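You operate a simulated robot arm through the tools that you are given. There is no shell and no other tool.

Carry out the task below with a simulated robot arm. There is one attempt and no reset: what you move stays moved.

JOB
Run the job on the job card and wait till it stops.
Fine: set its length, direction and speed before you start; the counter is at zero already.

The check looks at the end state, three seconds after you hand in, the way a careful person would. Anything else that was tipped, shoved, dropped, spilled or broken makes it a failure.

ROBOT AND FRAMES
A 7-joint arm with a two-finger parallel gripper, fixed in place. Base frame: the origin is at the foot of the arm, x ahead of it, y to its left, z up. Units: mm, degrees, N and s.
With the tool pointing down near the work surface it reaches from about 300 to 700 mm from the base axis. Its first joint turns from -66.0 to 66.0 degrees. Payload 1.57 kg.
Tool frame: the origin (TCP) lies between the finger pads and is the grasp point; the fingertips stand 30 mm ahead of it; z points along the fingers, y is the line along which they close. Largest opening 110 mm; finger width 24, thickness 12; the body of the gripper, 48 by 112 mm, starts 78 mm behind the TCP.
Orientation is that of the tool frame in the base frame, as a unit quaternion [x, y, z, w]. With the fingers straight down and closing along the base's y, the tool's x points along the base's -x, its y along +y and its z along -z.

CONTROLS
- The arm moves only by the tool send_rows. Its argument "commands" is one flat list of numbers, 7 for each row, row after row: the shift along the tool's x, y, z in units of 50 mm (1.0 is 50 mm), then the turn, a rotation vector about the tool's x, y, z in units of 6 degrees (1.0 is 6 degrees), then the opening, from 0 (shut) to 1 (fully open). In form: [tx, ty, tz, wx, wy, wz, claw, tx, ty, tz, wx, wy, wz, claw, ...]. A call has 1 to 20 rows; each row shifts and turns the commanded pose from where the row before left it, along the tool's axes as they then stand. A call with a number of a shift or a turn outside -1 to 1 is refused whole. Rows are played at 5 a second. More than 50 mm and 8.6 degrees between two rows, or a gripper value outside its range, and nothing of the call is played. A pose out of reach is approached as far as the arm can. The call stops where the force on the tool passes 40 N (or 10 N more than at its start, if that is more) or the arm is blocked; 0.2 s more then pass. The fingers move at their own pace (about 108 mm/s each) and stop on an object; they squeeze with about 24 N. The grip force told is the motor's: it shows also when the fingers shut on nothing. Time passes only in rows, and 0.2 s behind the last, so rows that do not move let the fingers close. The reply holds the time, the measured pose of the TCP, the force on the tool along the base axes, the opening and the grip force, in the units named above and with some noise, with the torque about the TCP (base axes, N m) and any sound that the robot's microphone picked up.
- Cameras (640 x 400 px; columns grow to the right, rows downward): "scene" is fixed at [182.4, -403.7, 1410.2]; the picture's right is [0.62, -0.78, 0.00], its down [-0.41, -0.33, -0.85] and it looks along [0.67, 0.53, -0.52] (base axes); focal length 306 px, centre (320, 200). "wrist" rides on the gripper at [70, 16, -141] in the tool frame; the picture's right is [-0.23, 0.97, 0.00], its down [-0.86, -0.20, -0.48] and it looks along [-0.47, -0.11, 0.88] (tool axes); focal length 222 px, centre (320, 200). There is no depth. A picture from a camera that has moved, and an enlarged one, comes with that camera's place and axes in the base frame and with its lens.
- snapshot(camera): a new picture of that camera. It takes no simulated time.
- enlarge(camera, box): a new picture of the part [left, top, right, bottom] of that camera's present view, enlarged. It takes no simulated time.
- sign_off(): hands the job in; it is judged then, once.

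Places have to be worked out from the pictures, the camera data and where the tool is seen. Open the gripper and draw the arm clear of the work before you hand the job in, unless the task says otherwise.

The tools are called after ">>>" by a JSON object that holds its "name" and its "arguments". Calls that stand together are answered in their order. send_rows: Moves the arm, as the interface text tells. Its arguments: {"type":"object","properties":{"commands":{"type":"array","items":{"type":"number"}}},"required":["commands"]} The other tools are called the same way: snapshot (camera) takes a picture; enlarge (camera, box) takes an enlarged picture of a part of a camera's view; sign_off () hands the job in.

At the start:

```text
time_s: 0.0
eef_pos: [410.6, -113.8, 1262.6]
orientation: [0.0, 1.0, 0.001, 0.0]
wrist_force: [0.3, -0.6, 0.8]
ft_torque: [-0.02, -0.02, 0.01]
grip_width: 110.0
gripper_force: 0.0
```

scene: 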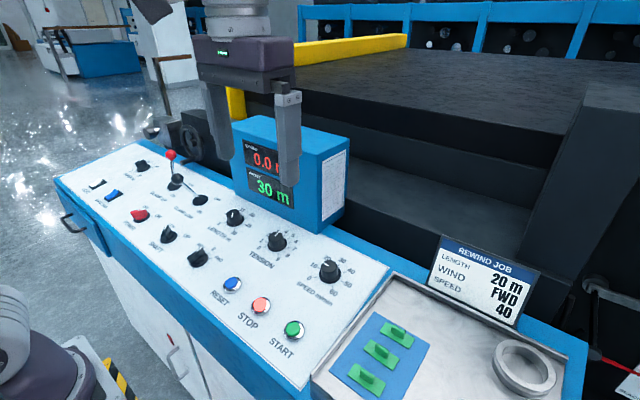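
wrist: 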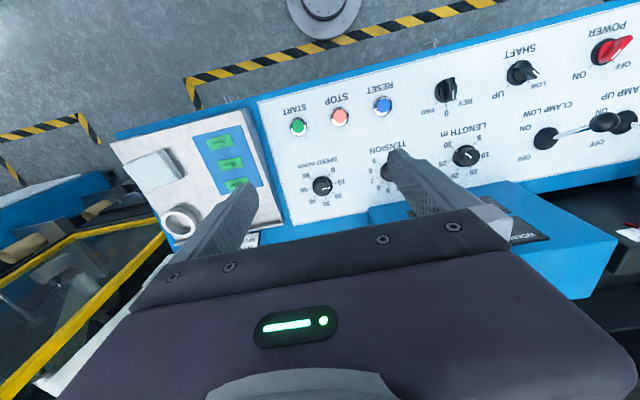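

I'll look closely at the panel and the job card first before moving anything.

>>> {"name": "enlarge", "arguments": {"camera": "scene", "box": [60, 130, 240, 280]}}

>>> {"name": "enlarge", "arguments": {"camera": "scene", "box": [180, 190, 380, 360]}}

>>> {"name": "enlarge", "arguments": {"camera": "scene", "box": [230, 120, 360, 220]}}

>>> {"name": "enlarge", "arguments": {"camera": "scene", "box": [310, 220, 600, 400]}}

>>> {"name": "enlarge", "arguments": {"camera": "wrist", "box": [260, 20, 640, 220]}}

```text
2.67 times, centred on (150, 205) of scene
camera zoom: at [182.4, -403.7, 1410.2], right [0.62, -0.78, 0.0], down [-0.41, -0.33, -0.85], along [0.67, 0.53, -0.52], focal length 817 px, centre (773, 187)
```

zoom: 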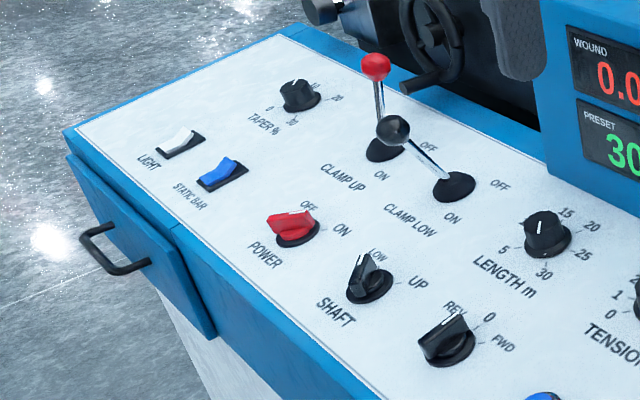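

```text
2.35 times, centred on (280, 275) of scene
camera zoom: at [182.4, -403.7, 1410.2], right [0.62, -0.78, 0.0], down [-0.41, -0.33, -0.85], along [0.67, 0.53, -0.52], focal length 721 px, centre (414, 24)
```

zoom: 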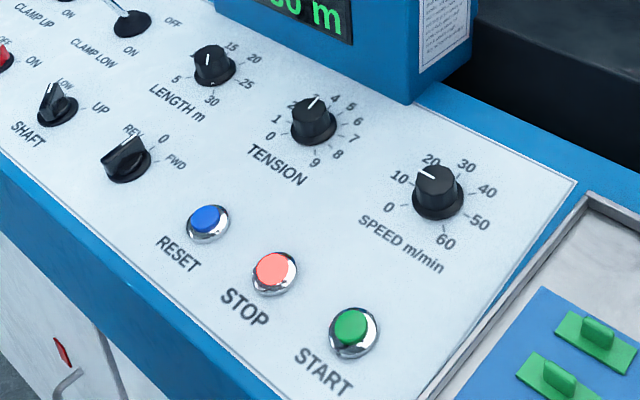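

```text
4.00 times, centred on (295, 170) of scene
camera zoom: at [182.4, -403.7, 1410.2], right [0.62, -0.78, 0.0], down [-0.41, -0.33, -0.85], along [0.67, 0.53, -0.52], focal length 1226 px, centre (420, 320)
```

zoom: 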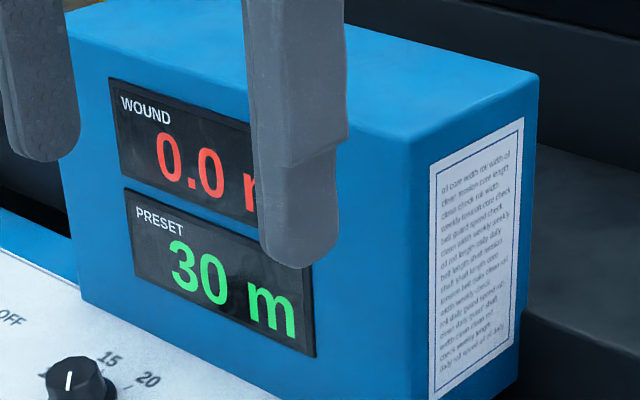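

```text
2.21 times, centred on (455, 310) of scene
camera zoom: at [182.4, -403.7, 1410.2], right [0.62, -0.78, 0.0], down [-0.41, -0.33, -0.85], along [0.67, 0.53, -0.52], focal length 676 px, centre (22, -43)
```

zoom: 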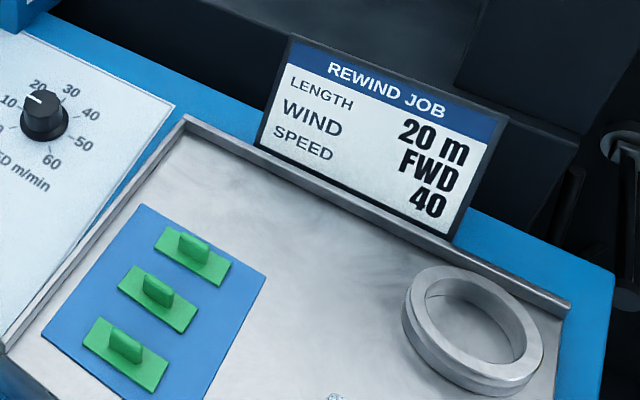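

```text
1.68 times, centred on (450, 120) of wrist
camera zoom: at [340.9, -98.8, 1403.7], right [0.23, 0.97, 0.0], down [0.86, -0.2, 0.48], along [0.47, -0.11, -0.88], focal length 374 px, centre (101, 335)
```

zoom: 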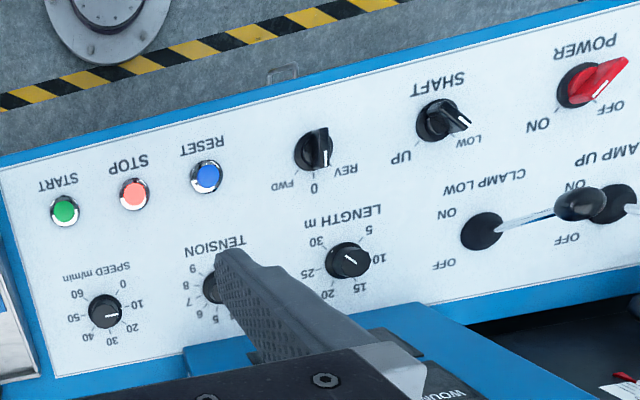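

The job is 20 m, FWD, 40. I need a closer look at each knob's pointer and its scale.

>>> {"name": "enlarge", "arguments": {"camera": "scene", "box": [210, 195, 266, 230]}}

>>> {"name": "enlarge", "arguments": {"camera": "scene", "box": [295, 245, 365, 300]}}

>>> {"name": "enlarge", "arguments": {"camera": "scene", "box": [175, 235, 235, 275]}}

>>> {"name": "enlarge", "arguments": {"camera": "scene", "box": [115, 195, 195, 250]}}

>>> {"name": "enlarge", "arguments": {"camera": "wrist", "box": [430, 130, 510, 190]}}

>>> {"name": "enlarge", "arguments": {"camera": "wrist", "box": [280, 150, 370, 210]}}

>>> {"name": "enlarge", "arguments": {"camera": "wrist", "box": [550, 10, 640, 80]}}

>>> {"name": "enlarge", "arguments": {"camera": "wrist", "box": [410, 60, 490, 120]}}

```text
11.43 times, centred on (238, 212) of scene
camera zoom: at [182.4, -403.7, 1410.2], right [0.62, -0.78, 0.0], down [-0.41, -0.33, -0.85], along [0.67, 0.53, -0.52], focal length 3502 px, centre (1257, 57)
```

zoom: 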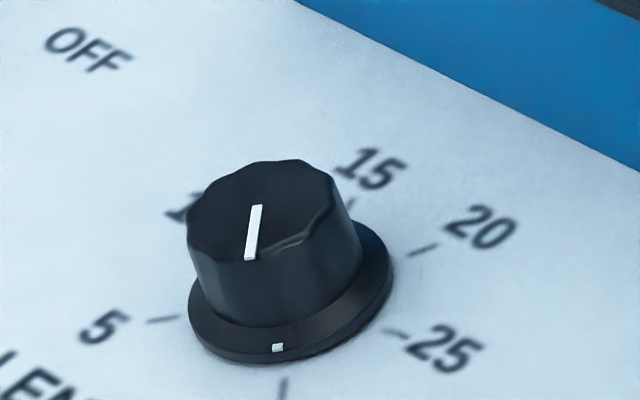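

```text
7.27 times, centred on (330, 272) of scene
camera zoom: at [182.4, -403.7, 1410.2], right [0.62, -0.78, 0.0], down [-0.41, -0.33, -0.85], along [0.67, 0.53, -0.52], focal length 2228 px, centre (247, -327)
```

zoom: 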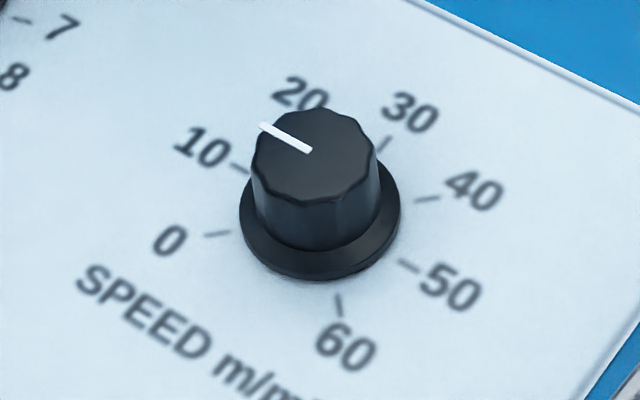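

```text
10.00 times, centred on (205, 255) of scene
camera zoom: at [182.4, -403.7, 1410.2], right [0.62, -0.78, 0.0], down [-0.41, -0.33, -0.85], along [0.67, 0.53, -0.52], focal length 3064 px, centre (1470, -350)
```

zoom: 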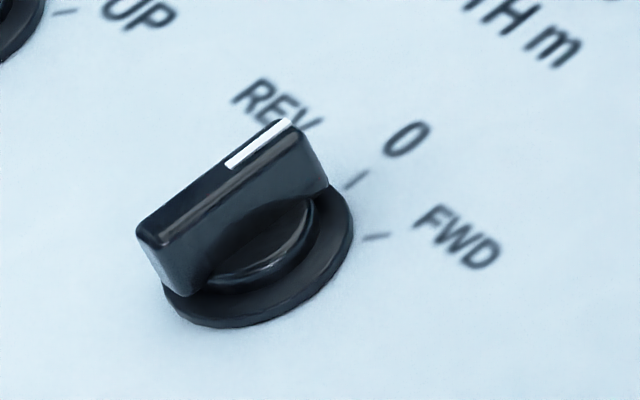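

```text
7.27 times, centred on (155, 222) of scene
camera zoom: at [182.4, -403.7, 1410.2], right [0.62, -0.78, 0.0], down [-0.41, -0.33, -0.85], along [0.67, 0.53, -0.52], focal length 2228 px, centre (1520, 36)
```

zoom: 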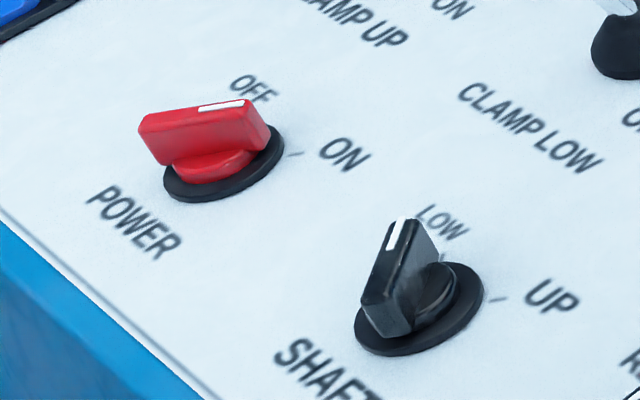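

```text
6.67 times, centred on (470, 160) of wrist
camera zoom: at [340.9, -98.8, 1403.7], right [0.23, 0.97, 0.0], down [0.86, -0.2, 0.48], along [0.47, -0.11, -0.88], focal length 1481 px, centre (-680, 467)
```

zoom: 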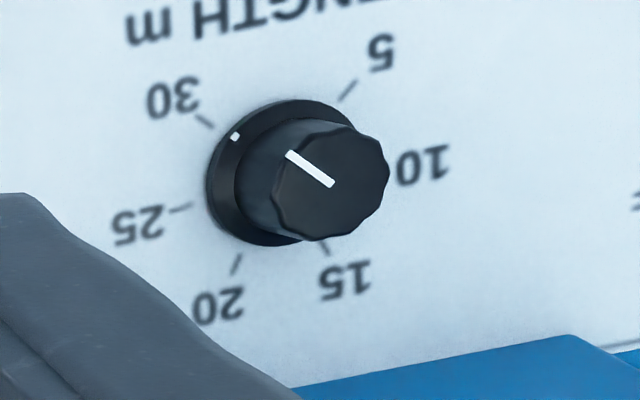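

```text
6.67 times, centred on (325, 180) of wrist
camera zoom: at [340.9, -98.8, 1403.7], right [0.23, 0.97, 0.0], down [0.86, -0.2, 0.48], along [0.47, -0.11, -0.88], focal length 1481 px, centre (287, 333)
```

zoom: 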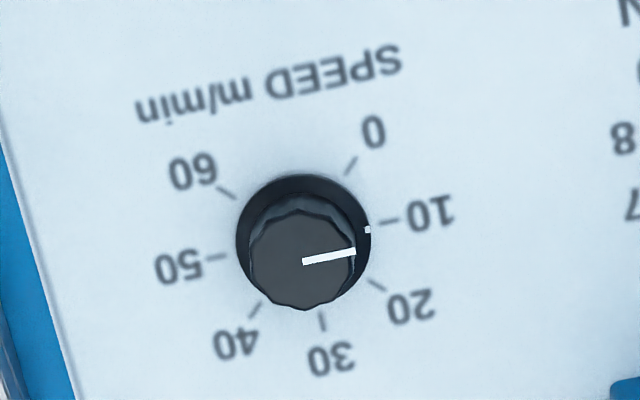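

```text
5.71 times, centred on (595, 45) of wrist
camera zoom: at [340.9, -98.8, 1403.7], right [0.23, 0.97, 0.0], down [0.86, -0.2, 0.48], along [0.47, -0.11, -0.88], focal length 1269 px, centre (-1251, 1086)
```

zoom: 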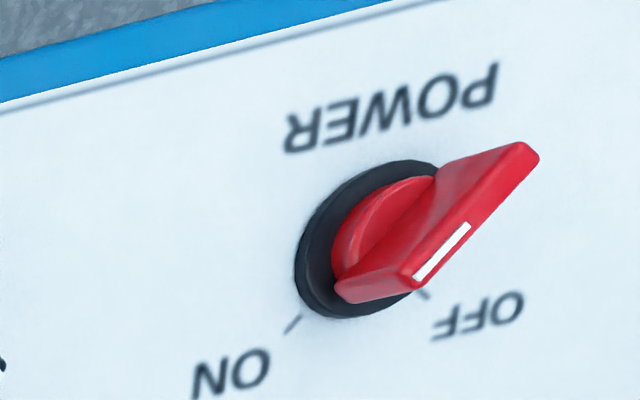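

```text
6.67 times, centred on (450, 90) of wrist
camera zoom: at [340.9, -98.8, 1403.7], right [0.23, 0.97, 0.0], down [0.86, -0.2, 0.48], along [0.47, -0.11, -0.88], focal length 1481 px, centre (-547, 933)
```

zoom: 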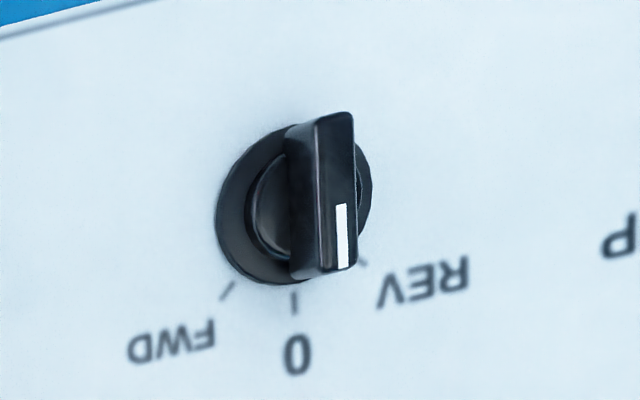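

The pointers read LENGTH 30, SPEED 10 and direction 0. Power is already ON, and the counter is at 0.0. From both cameras I place the LENGTH knob near (545, 157, 960), the SPEED knob near (546, -141, 959), the direction switch near (416, 130, 935) and START near (413, -162, 950), on a panel sloping up about 11-12° away from the arm. I'll tilt the tool 12° to match and hover about 200 mm over the LENGTH knob.

>>> {"name": "send_rows", "arguments": {"commands": [0, 0.9, 0, 0, -1, 0, 1, 0, 0.9, 0, 0, -1, 0, 1, -0.345, 0.9, 0, 0, 0, 0, 1, -0.345, 0.9, 0, 0, 0, 0, 1, -0.345, 0.9, 0, 0, 0, 0, 1, -0.345, 0.9, 0, 0, 0, 0, 1, 0, 0, 0.845, 0, 0, 0, 1, 0, 0, 0.845, 0, 0, 0, 1, 0, 0, 0.845, 0, 0, 0, 1]}}

```text
time_s: 2.0
eef_pos: [503.5, 155.7, 1150.4]
orientation: [0.001, 0.995, 0.0, 0.104]
wrist_force: [0.4, 0.3, -1.2]
ft_torque: [0.01, -0.02, 0.02]
grip_width: 109.9
gripper_force: 0.0
```

The tool is hovering as planned, so I'll take pictures to refine the knob's position and the panel's slope.

>>> {"name": "snapshot", "arguments": {"camera": "wrist"}}

>>> {"name": "snapshot", "arguments": {"camera": "scene"}}

```text
taken
camera wrist: at [406.3, 171.4, 1274.3], right [0.22, 0.97, 0.05], down [0.74, -0.2, 0.65], along [0.64, -0.11, -0.76], focal length 222 px, centre (320, 200)
```

wrist: 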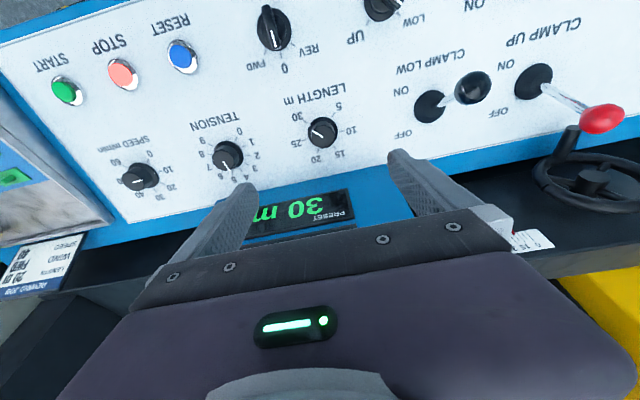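

```text
taken
```

scene: 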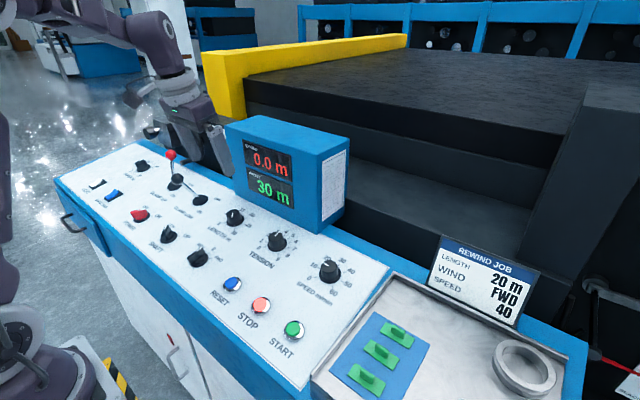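

The LENGTH knob shows up between the fingers. I'll enlarge it to locate it exactly.

>>> {"name": "enlarge", "arguments": {"camera": "wrist", "box": [280, 90, 370, 150]}}

>>> {"name": "enlarge", "arguments": {"camera": "wrist", "box": [230, 0, 320, 60]}}

>>> {"name": "enlarge", "arguments": {"camera": "wrist", "box": [100, 140, 190, 200]}}

>>> {"name": "enlarge", "arguments": {"camera": "wrist", "box": [40, 50, 130, 110]}}

```text
6.67 times, centred on (325, 120) of wrist
camera zoom: at [406.3, 171.4, 1274.3], right [0.22, 0.97, 0.05], down [0.74, -0.2, 0.65], along [0.64, -0.11, -0.76], focal length 1481 px, centre (287, 733)
```

zoom: 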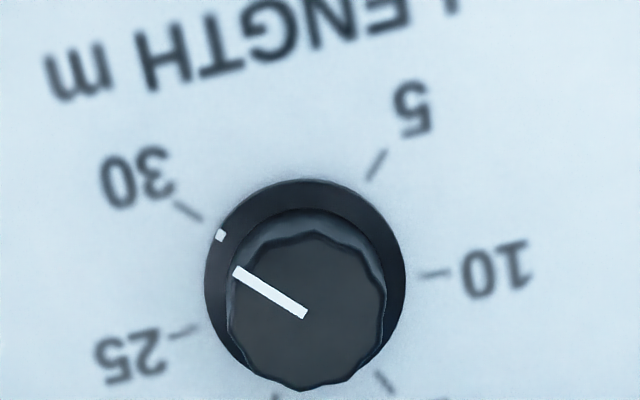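

```text
6.67 times, centred on (275, 30) of wrist
camera zoom: at [406.3, 171.4, 1274.3], right [0.22, 0.97, 0.05], down [0.74, -0.2, 0.65], along [0.64, -0.11, -0.76], focal length 1481 px, centre (620, 1333)
```

zoom: 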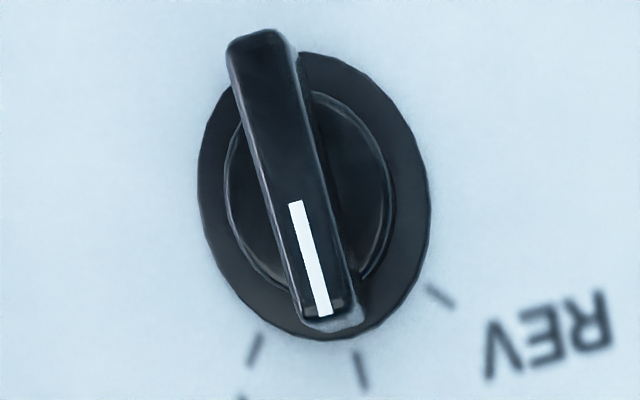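

```text
6.67 times, centred on (145, 170) of wrist
camera zoom: at [406.3, 171.4, 1274.3], right [0.22, 0.97, 0.05], down [0.74, -0.2, 0.65], along [0.64, -0.11, -0.76], focal length 1481 px, centre (1487, 400)
```

zoom: 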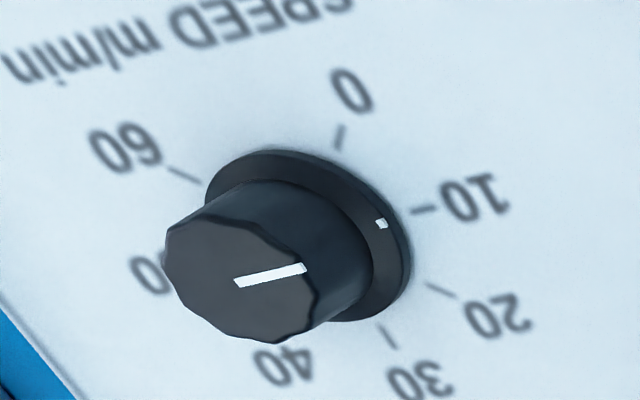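

```text
6.67 times, centred on (85, 80) of wrist
camera zoom: at [406.3, 171.4, 1274.3], right [0.22, 0.97, 0.05], down [0.74, -0.2, 0.65], along [0.64, -0.11, -0.76], focal length 1481 px, centre (1887, 1000)
```

zoom: 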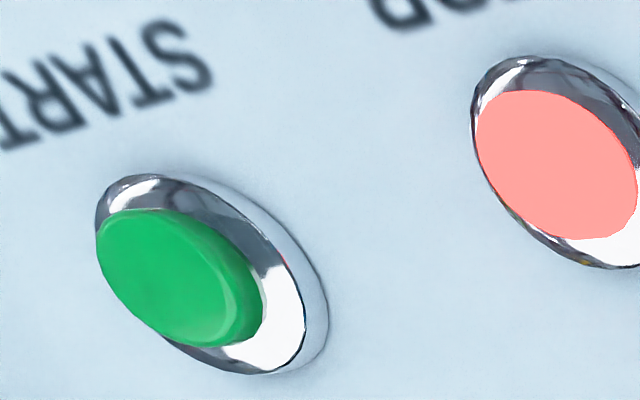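

The knob axis lies about 3 mm to the tool's +y, with its skirt around 193 mm and its top around 166 mm ahead of the TCP. I'll centre on it, narrow the opening to 70 mm, yaw +54° so the 108° anticlockwise turn is balanced, and come part of the way down.

>>> {"name": "send_rows", "arguments": {"commands": [0, 0.066, 0, 0, 0, 1, 0.64, 0, 0, 0, 0, 0, 1, 0.64, 0, 0, 0, 0, 0, 1, 0.64, 0, 0, 0, 0, 0, 1, 0.64, 0, 0, 0, 0, 0, 1, 0.64, 0, 0, 0, 0, 0, 1, 0.64, 0, 0, 0, 0, 0, 1, 0.64, 0, 0, 0, 0, 0, 1, 0.64, 0, 0, 0, 0, 0, 1, 0.64, 0, 0, 0.9, 0, 0, 0, 0.64, 0, 0, 0.9, 0, 0, 0, 0.64, 0, 0, 0, 0, 0, 0, 0.64]}}

>>> {"name": "snapshot", "arguments": {"camera": "wrist"}}

>>> {"name": "snapshot", "arguments": {"camera": "scene"}}

```text
time_s: 4.6
eef_pos: [523.4, 159.7, 1063.0]
orientation: [0.452, 0.886, 0.047, 0.093]
wrist_force: [0.6, -0.3, -0.1]
ft_torque: [-0.02, 0.03, 0.0]
grip_width: 70.5
gripper_force: 0.0
```

```text
taken
camera wrist: at [467.9, 224.7, 1194.6], right [0.9, 0.39, 0.19], down [0.23, -0.81, 0.54], along [0.36, -0.44, -0.82], focal length 222 px, centre (320, 200)
```

wrist: 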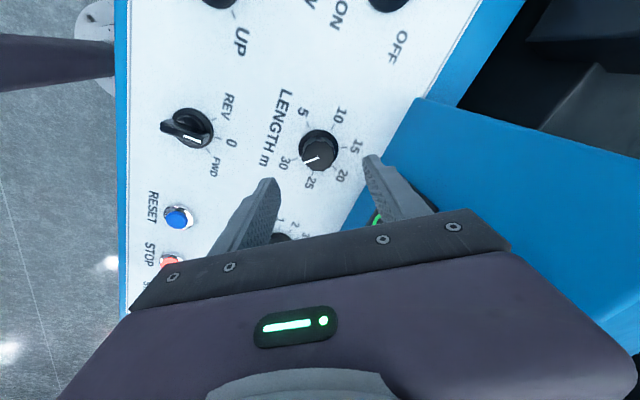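

```text
taken
```

scene: 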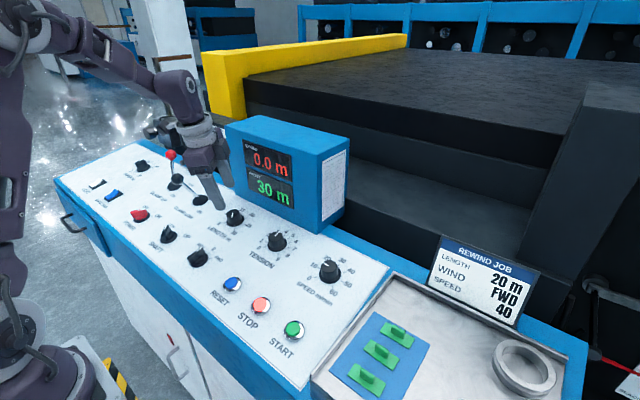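

I'll check the knob's position in this view before closing in on it.

>>> {"name": "enlarge", "arguments": {"camera": "wrist", "box": [260, 100, 380, 200]}}

```text
4.00 times, centred on (320, 150) of wrist
camera zoom: at [467.9, 224.7, 1194.6], right [0.9, 0.39, 0.19], down [0.23, -0.81, 0.54], along [0.36, -0.44, -0.82], focal length 888 px, centre (320, 400)
```

zoom: 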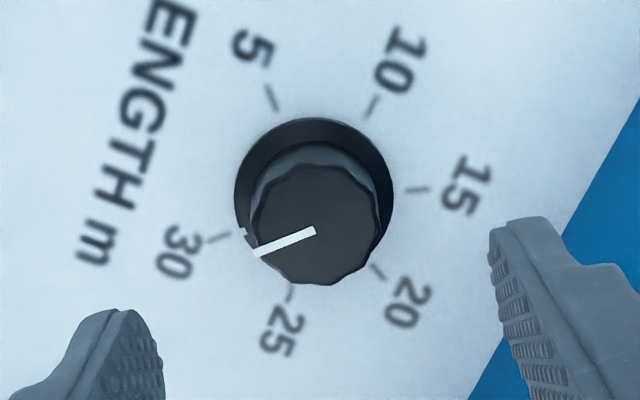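

The knob centre is offset about +3 mm in tool x and -1 mm in tool y. I'll correct that, descend 65 mm so the fingertips sit just above the skirt, and look before closing.

>>> {"name": "send_rows", "arguments": {"commands": [0.06, -0.024, 0.5, 0, 0, 0, 0.64, 0, 0, 0.5, 0, 0, 0, 0.64, 0, 0, 0.3, 0, 0, 0, 0.64, 0, 0, 0, 0, 0, 0, 0.64]}}

>>> {"name": "snapshot", "arguments": {"camera": "wrist"}}

>>> {"name": "enlarge", "arguments": {"camera": "scene", "box": [160, 110, 320, 250]}}

```text
time_s: 5.6
eef_pos: [533.1, 161.4, 1000.3]
orientation: [0.451, 0.886, 0.047, 0.092]
wrist_force: [-0.4, -0.3, 1.1]
ft_torque: [0.0, 0.03, 0.01]
grip_width: 70.3
gripper_force: 0.1
```

```text
taken
camera wrist: at [476.9, 226.7, 1132.1], right [0.9, 0.39, 0.19], down [0.23, -0.81, 0.54], along [0.36, -0.44, -0.82], focal length 222 px, centre (320, 200)
```

wrist: 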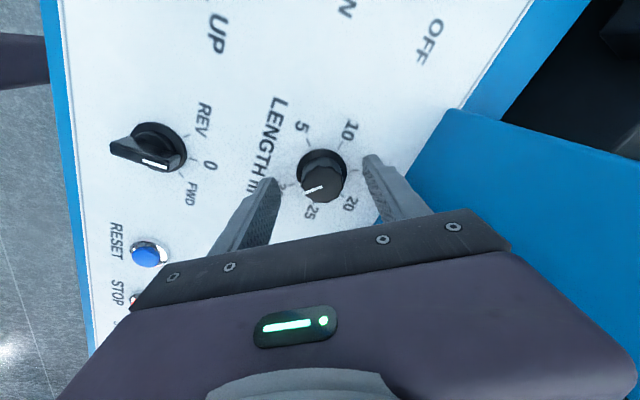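

```text
2.86 times, centred on (240, 180) of scene
camera zoom: at [182.4, -403.7, 1410.2], right [0.62, -0.78, 0.0], down [-0.41, -0.33, -0.85], along [0.67, 0.53, -0.52], focal length 875 px, centre (549, 257)
```

zoom: 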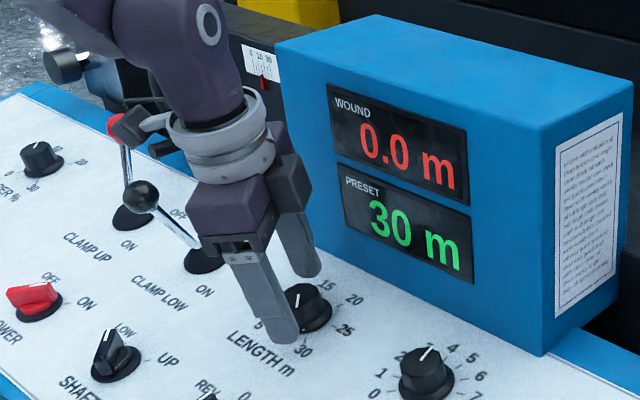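

The fingers straddle the knob and the arm clears the clamp levers by about 80 mm. Now I'll close on it.

>>> {"name": "send_rows", "arguments": {"commands": [0, 0, 0, 0, 0, 0, 0, 0, 0, 0, 0, 0, 0, 0, 0, 0, 0, 0, 0, 0, 0]}}

>>> {"name": "enlarge", "arguments": {"camera": "wrist", "box": [240, 110, 400, 220]}}

```text
time_s: 6.4
eef_pos: [534.3, 162.0, 1002.4]
orientation: [0.452, 0.886, 0.049, 0.093]
wrist_force: [15.0, 8.3, -4.2]
ft_torque: [-0.11, -0.05, 0.02]
grip_width: 35.2
gripper_force: 41.9
```

```text
3.64 times, centred on (320, 165) of wrist
camera zoom: at [477.6, 227.3, 1132.4], right [0.9, 0.39, 0.19], down [0.23, -0.81, 0.54], along [0.37, -0.44, -0.82], focal length 808 px, centre (320, 327)
```

zoom: 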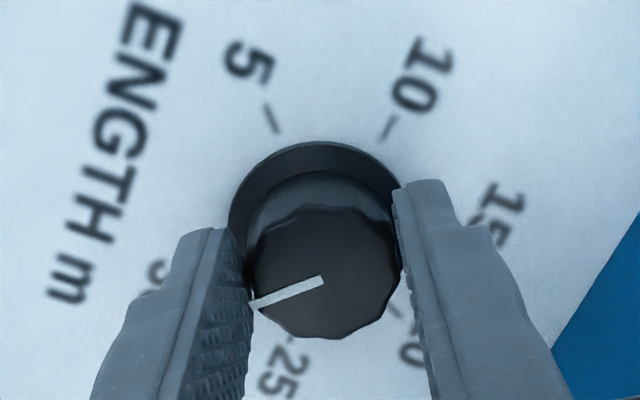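

It gripped at 35 mm. A side force of about 17 N along the closing line shows the knob sits a little to tool +y, so I'll ease about 1.3 mm that way and begin the anticlockwise turn with a few rows.

>>> {"name": "send_rows", "arguments": {"commands": [0, 0.026, 0, 0, 0, 0, 0, 0, 0, 0, 0, 0, 0, 0]}}

```text
time_s: 7.0
eef_pos: [534.6, 162.3, 1000.9]
orientation: [0.452, 0.886, 0.048, 0.092]
wrist_force: [6.2, 7.8, 2.6]
ft_torque: [-0.16, 0.4, 0.02]
grip_width: 35.0
gripper_force: 42.1
```

The side force has fallen to about 10 N. I'll turn the first 18° anticlockwise and watch the torque and sounds.

>>> {"name": "send_rows", "arguments": {"commands": [0, 0.01, 0, 0, 0, -1, 0, 0, 0, 0, 0, 0, -1, 0, 0, 0, 0, 0, 0, -1, 0, 0, 0, 0, 0, 0, 0, 0]}}

>>> {"name": "enlarge", "arguments": {"camera": "wrist", "box": [240, 110, 400, 220]}}

>>> {"name": "enlarge", "arguments": {"camera": "scene", "box": [160, 110, 320, 250]}}

```text
time_s: 8.0
eef_pos: [534.0, 160.8, 1000.5]
orientation: [0.307, 0.946, 0.031, 0.098]
wrist_force: [-7.6, -0.5, -2.9]
ft_torque: [-0.4, 0.64, -0.08]
grip_width: 34.5
gripper_force: 42.2
```

```text
3.64 times, centred on (320, 165) of wrist
camera zoom: at [459.2, 215.4, 1128.6], right [0.74, 0.66, 0.15], down [0.47, -0.66, 0.59], along [0.49, -0.36, -0.79], focal length 808 px, centre (320, 327)
```

zoom: 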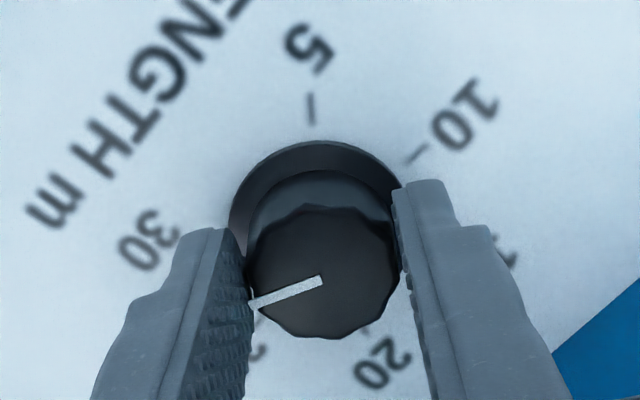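

```text
2.86 times, centred on (240, 180) of scene
camera zoom: at [182.2, -403.7, 1410.2], right [0.62, -0.78, 0.0], down [-0.41, -0.33, -0.85], along [0.67, 0.53, -0.52], focal length 875 px, centre (549, 257)
```

zoom: 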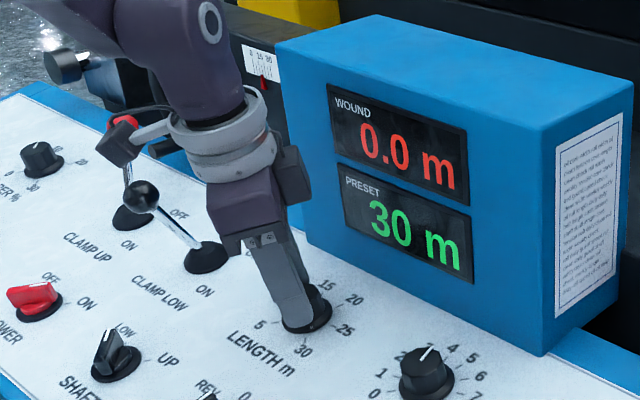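

The knob follows the gripper; the display still reads 30 m because it moves in steps. I'll continue anticlockwise another 60°.

>>> {"name": "send_rows", "arguments": {"commands": [0, 0, 0, 0, 0, -1, 0, 0, 0, 0, 0, 0, -1, 0, 0, 0, 0, 0, 0, -1, 0, 0, 0, 0, 0, 0, -1, 0, 0, 0, 0, 0, 0, -1, 0, 0, 0, 0, 0, 0, -1, 0, 0, 0, 0, 0, 0, -1, 0, 0, 0, 0, 0, 0, -1, 0, 0, 0, 0, 0, 0, -1, 0, 0, 0, 0, 0, 0, -1, 0, 0, 0, 0, 0, 0, 0, 0]}}

>>> {"name": "enlarge", "arguments": {"camera": "wrist", "box": [240, 110, 400, 220]}}

>>> {"name": "enlarge", "arguments": {"camera": "scene", "box": [160, 110, 320, 250]}}

```text
time_s: 10.4
eef_pos: [534.0, 160.0, 1001.1]
orientation: [-0.208, 0.973, -0.024, 0.099]
wrist_force: [-15.0, -24.4, -8.0]
ft_torque: [-0.21, 0.57, -0.08]
grip_width: 34.4
gripper_force: 41.8
```

```text
3.64 times, centred on (320, 165) of wrist
camera zoom: at [436.5, 145.6, 1124.3], right [-0.18, 0.98, -0.04], down [0.75, 0.17, 0.64], along [0.64, 0.09, -0.76], focal length 808 px, centre (320, 327)
```

zoom: 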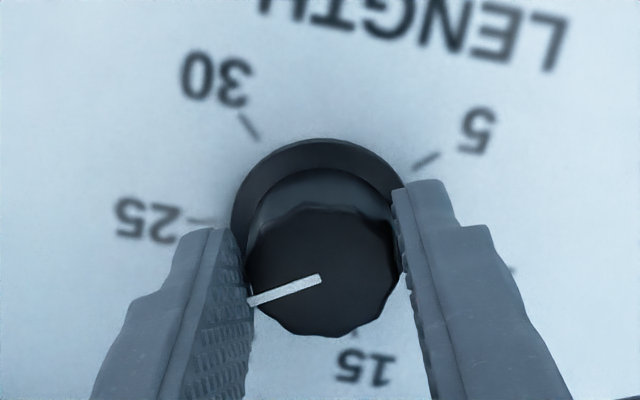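

```text
2.86 times, centred on (240, 180) of scene
camera zoom: at [182.1, -404.3, 1410.1], right [0.62, -0.78, 0.0], down [-0.41, -0.32, -0.85], along [0.67, 0.53, -0.52], focal length 875 px, centre (549, 257)
```

zoom: 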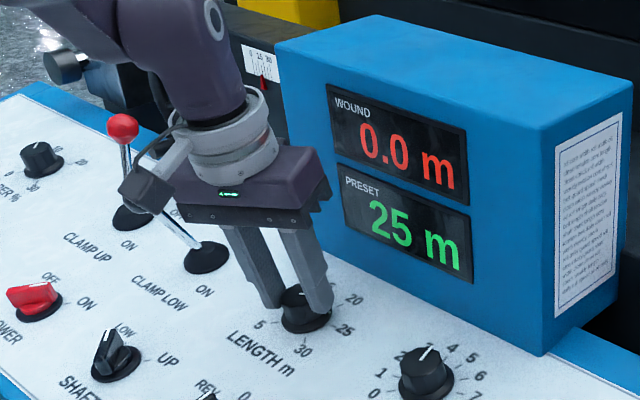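

The preset now reads 25 m after 78°. The side force has grown to about 29 N from a small centring error, so I'll relieve that in the direction of the force, then turn the remaining 30°.

>>> {"name": "send_rows", "arguments": {"commands": [0.03, -0.02, 0, 0, 0, 0, 0, 0, 0, 0, 0, 0, 0, 0]}}

```text
time_s: 11.0
eef_pos: [533.4, 160.2, 1000.4]
orientation: [-0.208, 0.973, -0.022, 0.101]
wrist_force: [-5.2, -19.3, -11.0]
ft_torque: [-0.53, 0.96, -0.14]
grip_width: 34.7
gripper_force: 41.9
```

The force along tool x dropped, but about 15 N along tool y remains, so I'll ease it a bit more.

>>> {"name": "send_rows", "arguments": {"commands": [0.02, -0.03, 0, 0, 0, 0, 0, 0, 0, 0, 0, 0, 0, 0]}}

```text
time_s: 11.6
eef_pos: [534.3, 158.5, 1000.1]
orientation: [-0.207, 0.973, -0.022, 0.103]
wrist_force: [1.8, -6.9, -16.2]
ft_torque: [0.11, 0.55, 0.02]
grip_width: 34.6
gripper_force: 41.8
```

The lateral force is now small. I'll turn the last 30° anticlockwise, to 108° in total.

>>> {"name": "send_rows", "arguments": {"commands": [0, 0, 0.01, 0, 0, -1, 0, 0, 0, 0.01, 0, 0, -1, 0, 0, 0, 0, 0, 0, -1, 0, 0, 0, 0, 0, 0, -1, 0, 0, 0, 0, 0, 0, -1, 0, 0, 0, 0, 0, 0, 0, 0]}}

>>> {"name": "enlarge", "arguments": {"camera": "wrist", "box": [240, 110, 400, 220]}}

>>> {"name": "enlarge", "arguments": {"camera": "scene", "box": [160, 110, 320, 250]}}

```text
time_s: 13.0
eef_pos: [535.1, 157.5, 1001.4]
orientation: [-0.452, 0.886, -0.049, 0.094]
wrist_force: [0.4, -5.4, 17.4]
ft_torque: [0.43, 0.15, 0.06]
grip_width: 34.8
gripper_force: 42.4
```

```text
3.64 times, centred on (320, 165) of wrist
camera zoom: at [452.2, 110.6, 1127.2], right [-0.64, 0.76, -0.14], down [0.55, 0.58, 0.61], along [0.54, 0.31, -0.78], focal length 808 px, centre (320, 327)
```

zoom: 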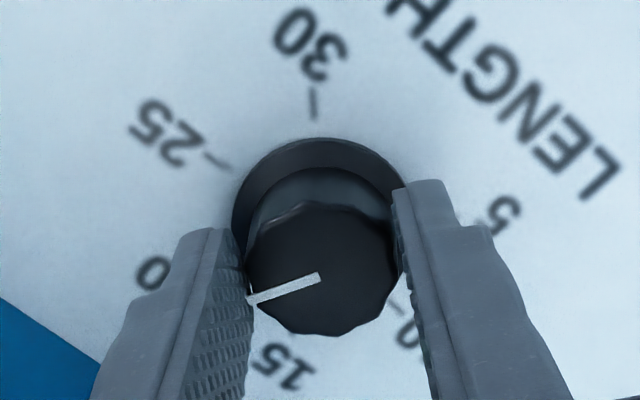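

```text
2.86 times, centred on (240, 180) of scene
camera zoom: at [182.1, -403.9, 1410.2], right [0.62, -0.78, 0.0], down [-0.41, -0.33, -0.85], along [0.67, 0.53, -0.52], focal length 875 px, centre (549, 257)
```

zoom: 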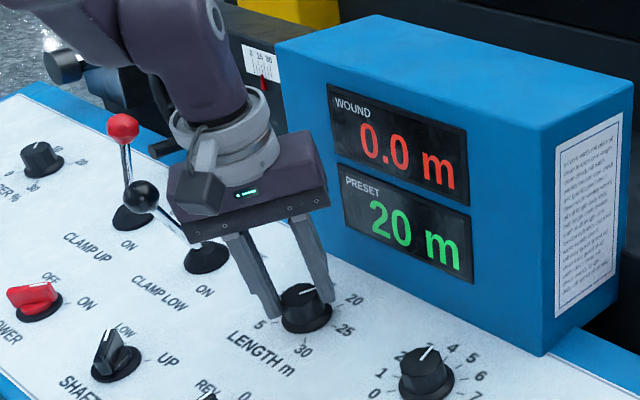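

The preset reads 20 m. I'll release, lift along the knob axis and check the pointer.

>>> {"name": "send_rows", "arguments": {"commands": [0, 0, 0, 0, 0, 0, 0.64, 0, 0, 0, 0, 0, 0, 0.64, 0, 0, -0.6, 0, 0, 0, 0.64, 0, 0, -0.8, 0, 0, 0, 0.64, 0, 0, -0.8, 0, 0, 0, 0.64, 0, 0, 0, 0, 0, 0, 0.64]}}

>>> {"name": "snapshot", "arguments": {"camera": "wrist"}}

>>> {"name": "enlarge", "arguments": {"camera": "wrist", "box": [260, 90, 380, 190]}}

>>> {"name": "enlarge", "arguments": {"camera": "scene", "box": [190, 180, 280, 240]}}

```text
time_s: 14.4
eef_pos: [511.8, 157.9, 1106.2]
orientation: [-0.451, 0.886, -0.048, 0.093]
wrist_force: [0.4, -0.8, 0.5]
ft_torque: [-0.02, -0.03, 0.03]
grip_width: 70.6
gripper_force: 0.0
```

```text
taken
camera wrist: at [428.2, 110.0, 1233.2], right [-0.64, 0.76, -0.14], down [0.55, 0.57, 0.61], along [0.54, 0.31, -0.78], focal length 222 px, centre (320, 200)
```

wrist: 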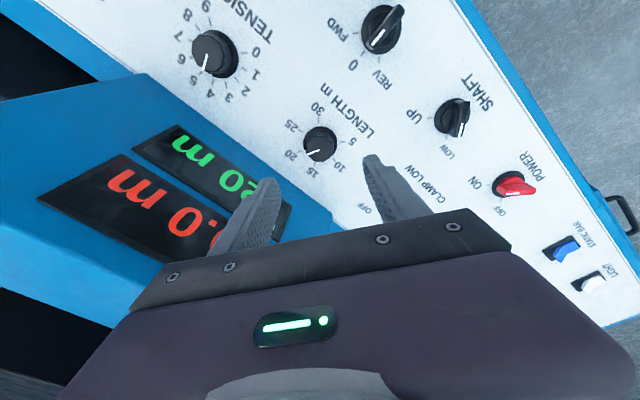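

```text
4.00 times, centred on (320, 140) of wrist
camera zoom: at [428.2, 110.0, 1233.2], right [-0.64, 0.76, -0.14], down [0.55, 0.57, 0.61], along [0.54, 0.31, -0.78], focal length 888 px, centre (320, 440)
```

zoom: 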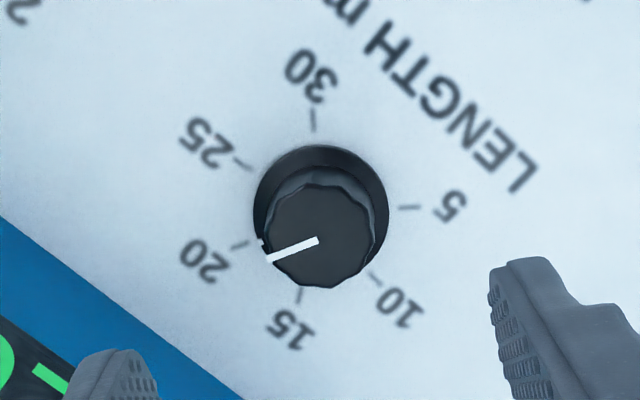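

```text
6.67 times, centred on (235, 210) of scene
camera zoom: at [182.4, -403.7, 1410.2], right [0.62, -0.78, 0.0], down [-0.41, -0.33, -0.85], along [0.67, 0.53, -0.52], focal length 2043 px, centre (887, 133)
```

zoom: 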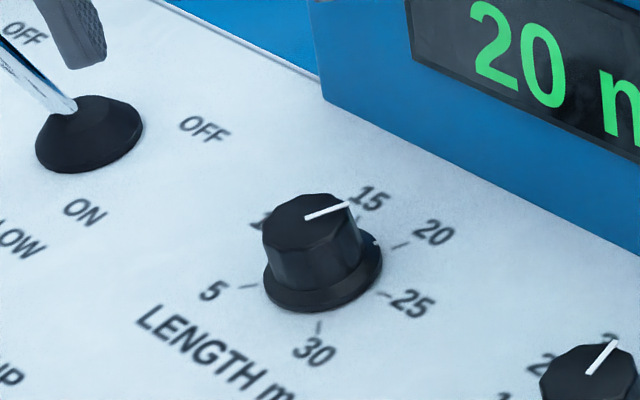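

LENGTH points at 20. Next is the direction switch near (415, 129, 933), so I'll yaw back to 0 and move over it.

>>> {"name": "send_rows", "arguments": {"commands": [0, 0, 0, 0, 0, 1, 0.64, 0, 0, 0, 0, 0, 1, 0.64, 0, 0, 0, 0, 0, 1, 0.64, 0, 0, 0, 0, 0, 1, 0.64, 0, 0, 0, 0, 0, 1, 0.64, 0, 0, 0, 0, 0, 1, 0.64, 0, 0, 0, 0, 0, 1, 0.64, 0, 0, 0, 0, 0, 1, 0.64, 0, 0, 0, 0, 0, 1, 0.64, 0.867, -0.19, 0, 0, 0, 0, 0.55, 0.867, -0.19, 0, 0, 0, 0, 0.55, 0.867, -0.19, 0, 0, 0, 0, 0.55, 0, 0, 0, 0, 0, 0, 0.55]}}

>>> {"name": "snapshot", "arguments": {"camera": "wrist"}}

>>> {"name": "enlarge", "arguments": {"camera": "wrist", "box": [260, 90, 380, 190]}}

```text
time_s: 17.2
eef_pos: [384.9, 130.7, 1083.0]
orientation: [-0.001, 0.995, 0.001, 0.104]
wrist_force: [0.2, 0.2, 0.3]
ft_torque: [0.01, 0.02, -0.02]
grip_width: 60.2
gripper_force: 0.0
```

```text
taken
camera wrist: at [286.9, 146.4, 1206.0], right [0.22, 0.97, 0.05], down [0.74, -0.2, 0.65], along [0.64, -0.11, -0.76], focal length 222 px, centre (320, 200)
```

wrist: 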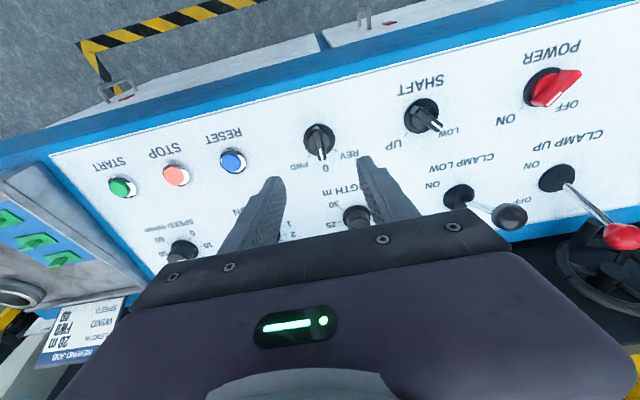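

```text
4.00 times, centred on (320, 140) of wrist
camera zoom: at [286.9, 146.4, 1206.0], right [0.22, 0.97, 0.05], down [0.74, -0.2, 0.65], along [0.64, -0.11, -0.76], focal length 888 px, centre (320, 440)
```

zoom: 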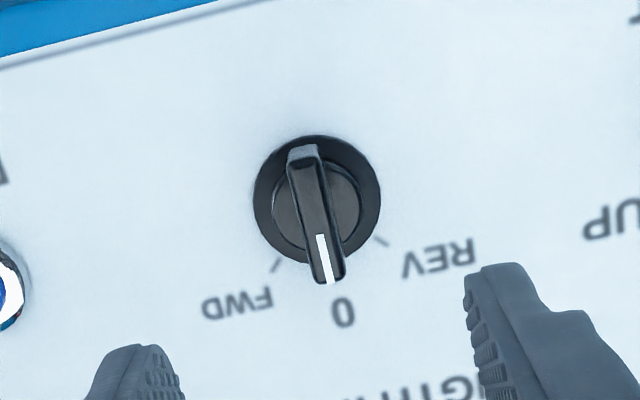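

The switch is almost directly below, offset about +2 mm in x and -1 mm in y, with its bar along the tool's x (the 0 position). I'll descend 107 mm so the fingertips straddle the bar above its hub.

>>> {"name": "send_rows", "arguments": {"commands": [0.04, -0.02, 0.8, 0, 0, 0, 0.5, 0, 0, 0.8, 0, 0, 0, 0.5, 0, 0, 0.54, 0, 0, 0, 0.5, 0, 0, 0, 0, 0, 0, 0.5]}}

>>> {"name": "enlarge", "arguments": {"camera": "wrist", "box": [240, 110, 400, 220]}}

>>> {"name": "enlarge", "arguments": {"camera": "scene", "box": [130, 170, 270, 290]}}

```text
time_s: 18.2
eef_pos: [402.5, 130.5, 978.0]
orientation: [0.0, 0.995, 0.0, 0.104]
wrist_force: [1.0, -0.3, -0.5]
ft_torque: [0.03, 0.01, -0.01]
grip_width: 54.9
gripper_force: 0.2
```

```text
3.64 times, centred on (320, 165) of wrist
camera zoom: at [305.1, 145.5, 1100.3], right [0.22, 0.97, 0.05], down [0.74, -0.2, 0.65], along [0.64, -0.11, -0.76], focal length 808 px, centre (320, 327)
```

zoom: 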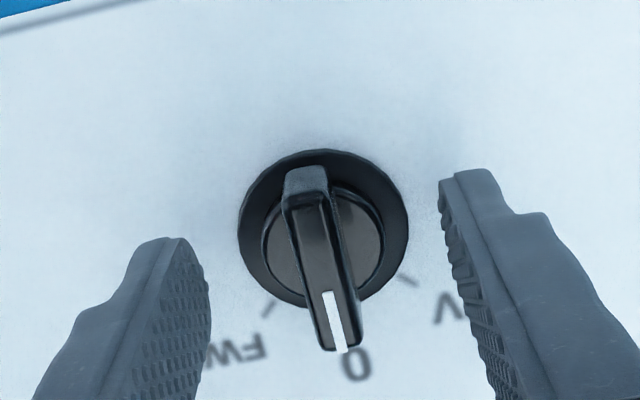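

```text
3.33 times, centred on (200, 230) of scene
camera zoom: at [182.4, -403.7, 1410.2], right [0.62, -0.78, 0.0], down [-0.41, -0.33, -0.85], along [0.67, 0.53, -0.52], focal length 1021 px, centre (720, 100)
```

zoom: 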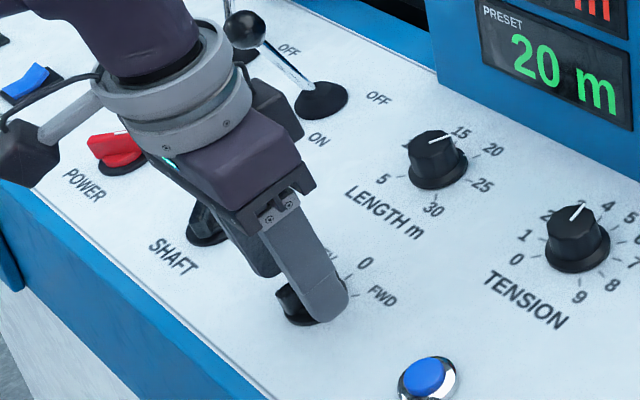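

The bar is centred between the fingers to within 2 mm, so I'll close on it.

>>> {"name": "send_rows", "arguments": {"commands": [0, 0, 0, 0, 0, 0, 0, 0, 0, 0, 0, 0, 0, 0, 0, 0, 0, 0, 0, 0, 0]}}

>>> {"name": "enlarge", "arguments": {"camera": "wrist", "box": [240, 110, 400, 220]}}

```text
time_s: 19.0
eef_pos: [403.2, 130.7, 977.4]
orientation: [-0.001, 0.995, 0.0, 0.103]
wrist_force: [0.0, 2.2, -8.3]
ft_torque: [0.08, -0.67, 0.05]
grip_width: 10.7
gripper_force: 28.5
```

```text
3.64 times, centred on (320, 165) of wrist
camera zoom: at [305.2, 145.6, 1100.5], right [0.22, 0.97, 0.05], down [0.74, -0.2, 0.65], along [0.64, -0.11, -0.76], focal length 808 px, centre (320, 327)
```

zoom: 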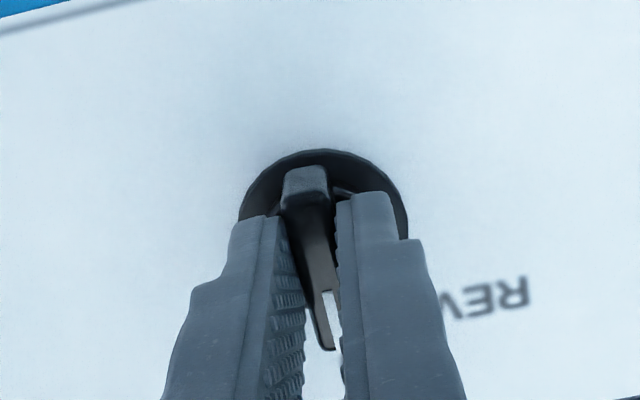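

The bar is gripped at 10.7 mm. FWD lies 45° clockwise, so I'll turn +45°.

>>> {"name": "send_rows", "arguments": {"commands": [0, 0, 0, 0, 0, 1, 0, 0, 0, 0, 0, 0, 1, 0, 0, 0, 0, 0, 0, 1, 0, 0, 0, 0, 0, 0, 1, 0, 0, 0, 0, 0, 0, 1, 0, 0, 0, 0, 0, 0, 1, 0, 0, 0, 0, 0, 0, 1, 0, 0, 0, 0, 0, 0, 0.5, 0, 0, 0, 0, 0, 0, 0, 0]}}

>>> {"name": "enlarge", "arguments": {"camera": "wrist", "box": [240, 110, 400, 220]}}

>>> {"name": "enlarge", "arguments": {"camera": "scene", "box": [130, 170, 270, 290]}}

```text
time_s: 21.0
eef_pos: [405.2, 130.7, 976.1]
orientation: [0.381, 0.918, 0.042, 0.098]
wrist_force: [5.5, 34.7, 15.6]
ft_torque: [0.59, 0.04, 0.17]
grip_width: 11.2
gripper_force: 29.2
```

```text
3.64 times, centred on (320, 165) of wrist
camera zoom: at [338.4, 190.7, 1105.7], right [0.83, 0.53, 0.18], down [0.35, -0.75, 0.56], along [0.43, -0.4, -0.81], focal length 808 px, centre (320, 327)
```

zoom: 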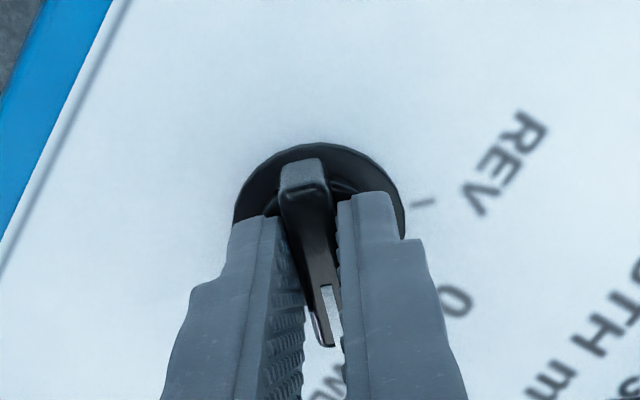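

```text
3.33 times, centred on (200, 230) of scene
camera zoom: at [182.3, -402.8, 1410.5], right [0.62, -0.78, 0.0], down [-0.41, -0.33, -0.85], along [0.67, 0.53, -0.52], focal length 1021 px, centre (720, 100)
```

zoom: 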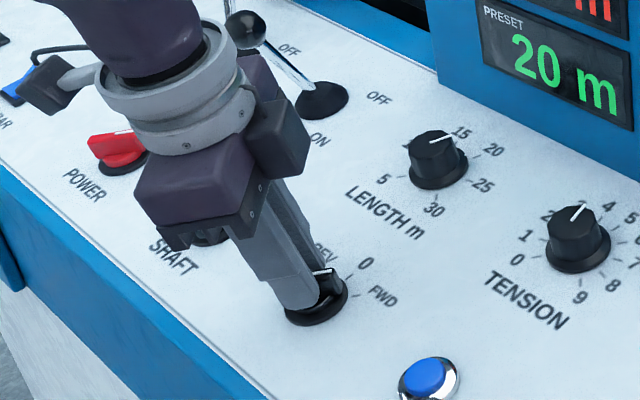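

The wrist yaw is now 45° and the bar turned with it. I'll release and lift, then check where the pointer rests.

>>> {"name": "send_rows", "arguments": {"commands": [0, 0, 0, 0, 0, 0, 0.5, 0, 0, 0, 0, 0, 0, 0.5, 0, 0, -0.6, 0, 0, 0, 0.5, 0, 0, -0.8, 0, 0, 0, 0.5, 0, 0, -0.8, 0, 0, 0, 0.5, 0, 0, 0, 0, 0, 0, 0.5]}}

>>> {"name": "snapshot", "arguments": {"camera": "wrist"}}

>>> {"name": "enlarge", "arguments": {"camera": "wrist", "box": [260, 90, 380, 190]}}

>>> {"name": "enlarge", "arguments": {"camera": "scene", "box": [170, 225, 260, 285]}}

```text
time_s: 22.4
eef_pos: [381.5, 128.5, 1081.3]
orientation: [0.38, 0.919, 0.039, 0.096]
wrist_force: [0.0, -0.2, 0.2]
ft_torque: [0.02, -0.01, -0.01]
grip_width: 55.0
gripper_force: 0.0
```

```text
taken
camera wrist: at [314.9, 189.0, 1212.4], right [0.83, 0.53, 0.18], down [0.35, -0.75, 0.56], along [0.43, -0.41, -0.81], focal length 222 px, centre (320, 200)
```

wrist: 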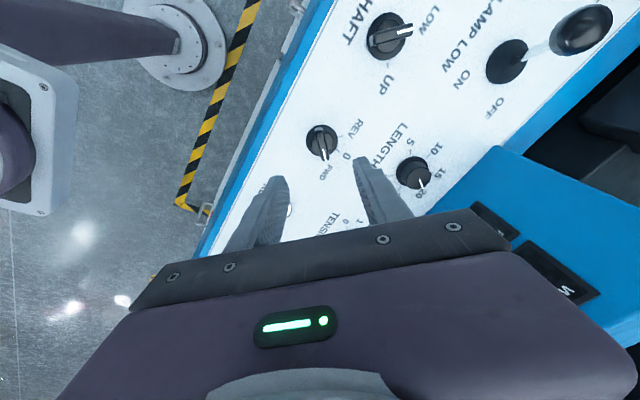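

```text
4.00 times, centred on (320, 140) of wrist
camera zoom: at [314.9, 189.0, 1212.4], right [0.83, 0.53, 0.18], down [0.35, -0.75, 0.56], along [0.43, -0.41, -0.81], focal length 888 px, centre (320, 440)
```

zoom: 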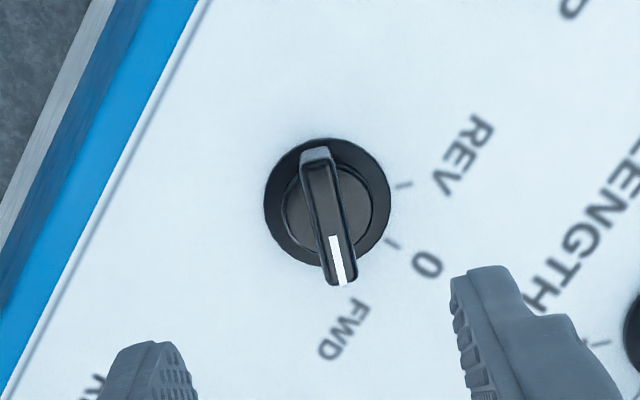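

```text
6.67 times, centred on (215, 255) of scene
camera zoom: at [182.4, -403.7, 1410.2], right [0.62, -0.78, 0.0], down [-0.41, -0.33, -0.85], along [0.67, 0.53, -0.52], focal length 2043 px, centre (1020, -167)
```

zoom: 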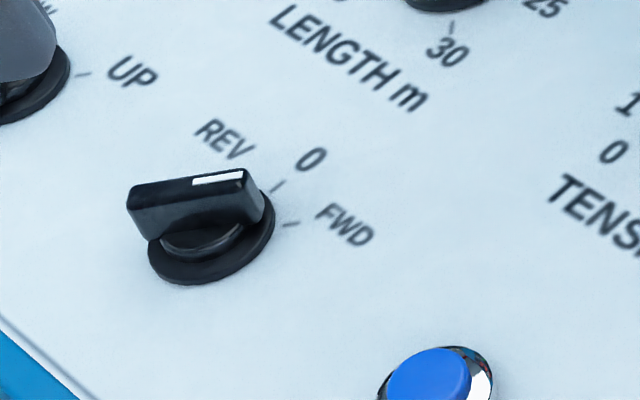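

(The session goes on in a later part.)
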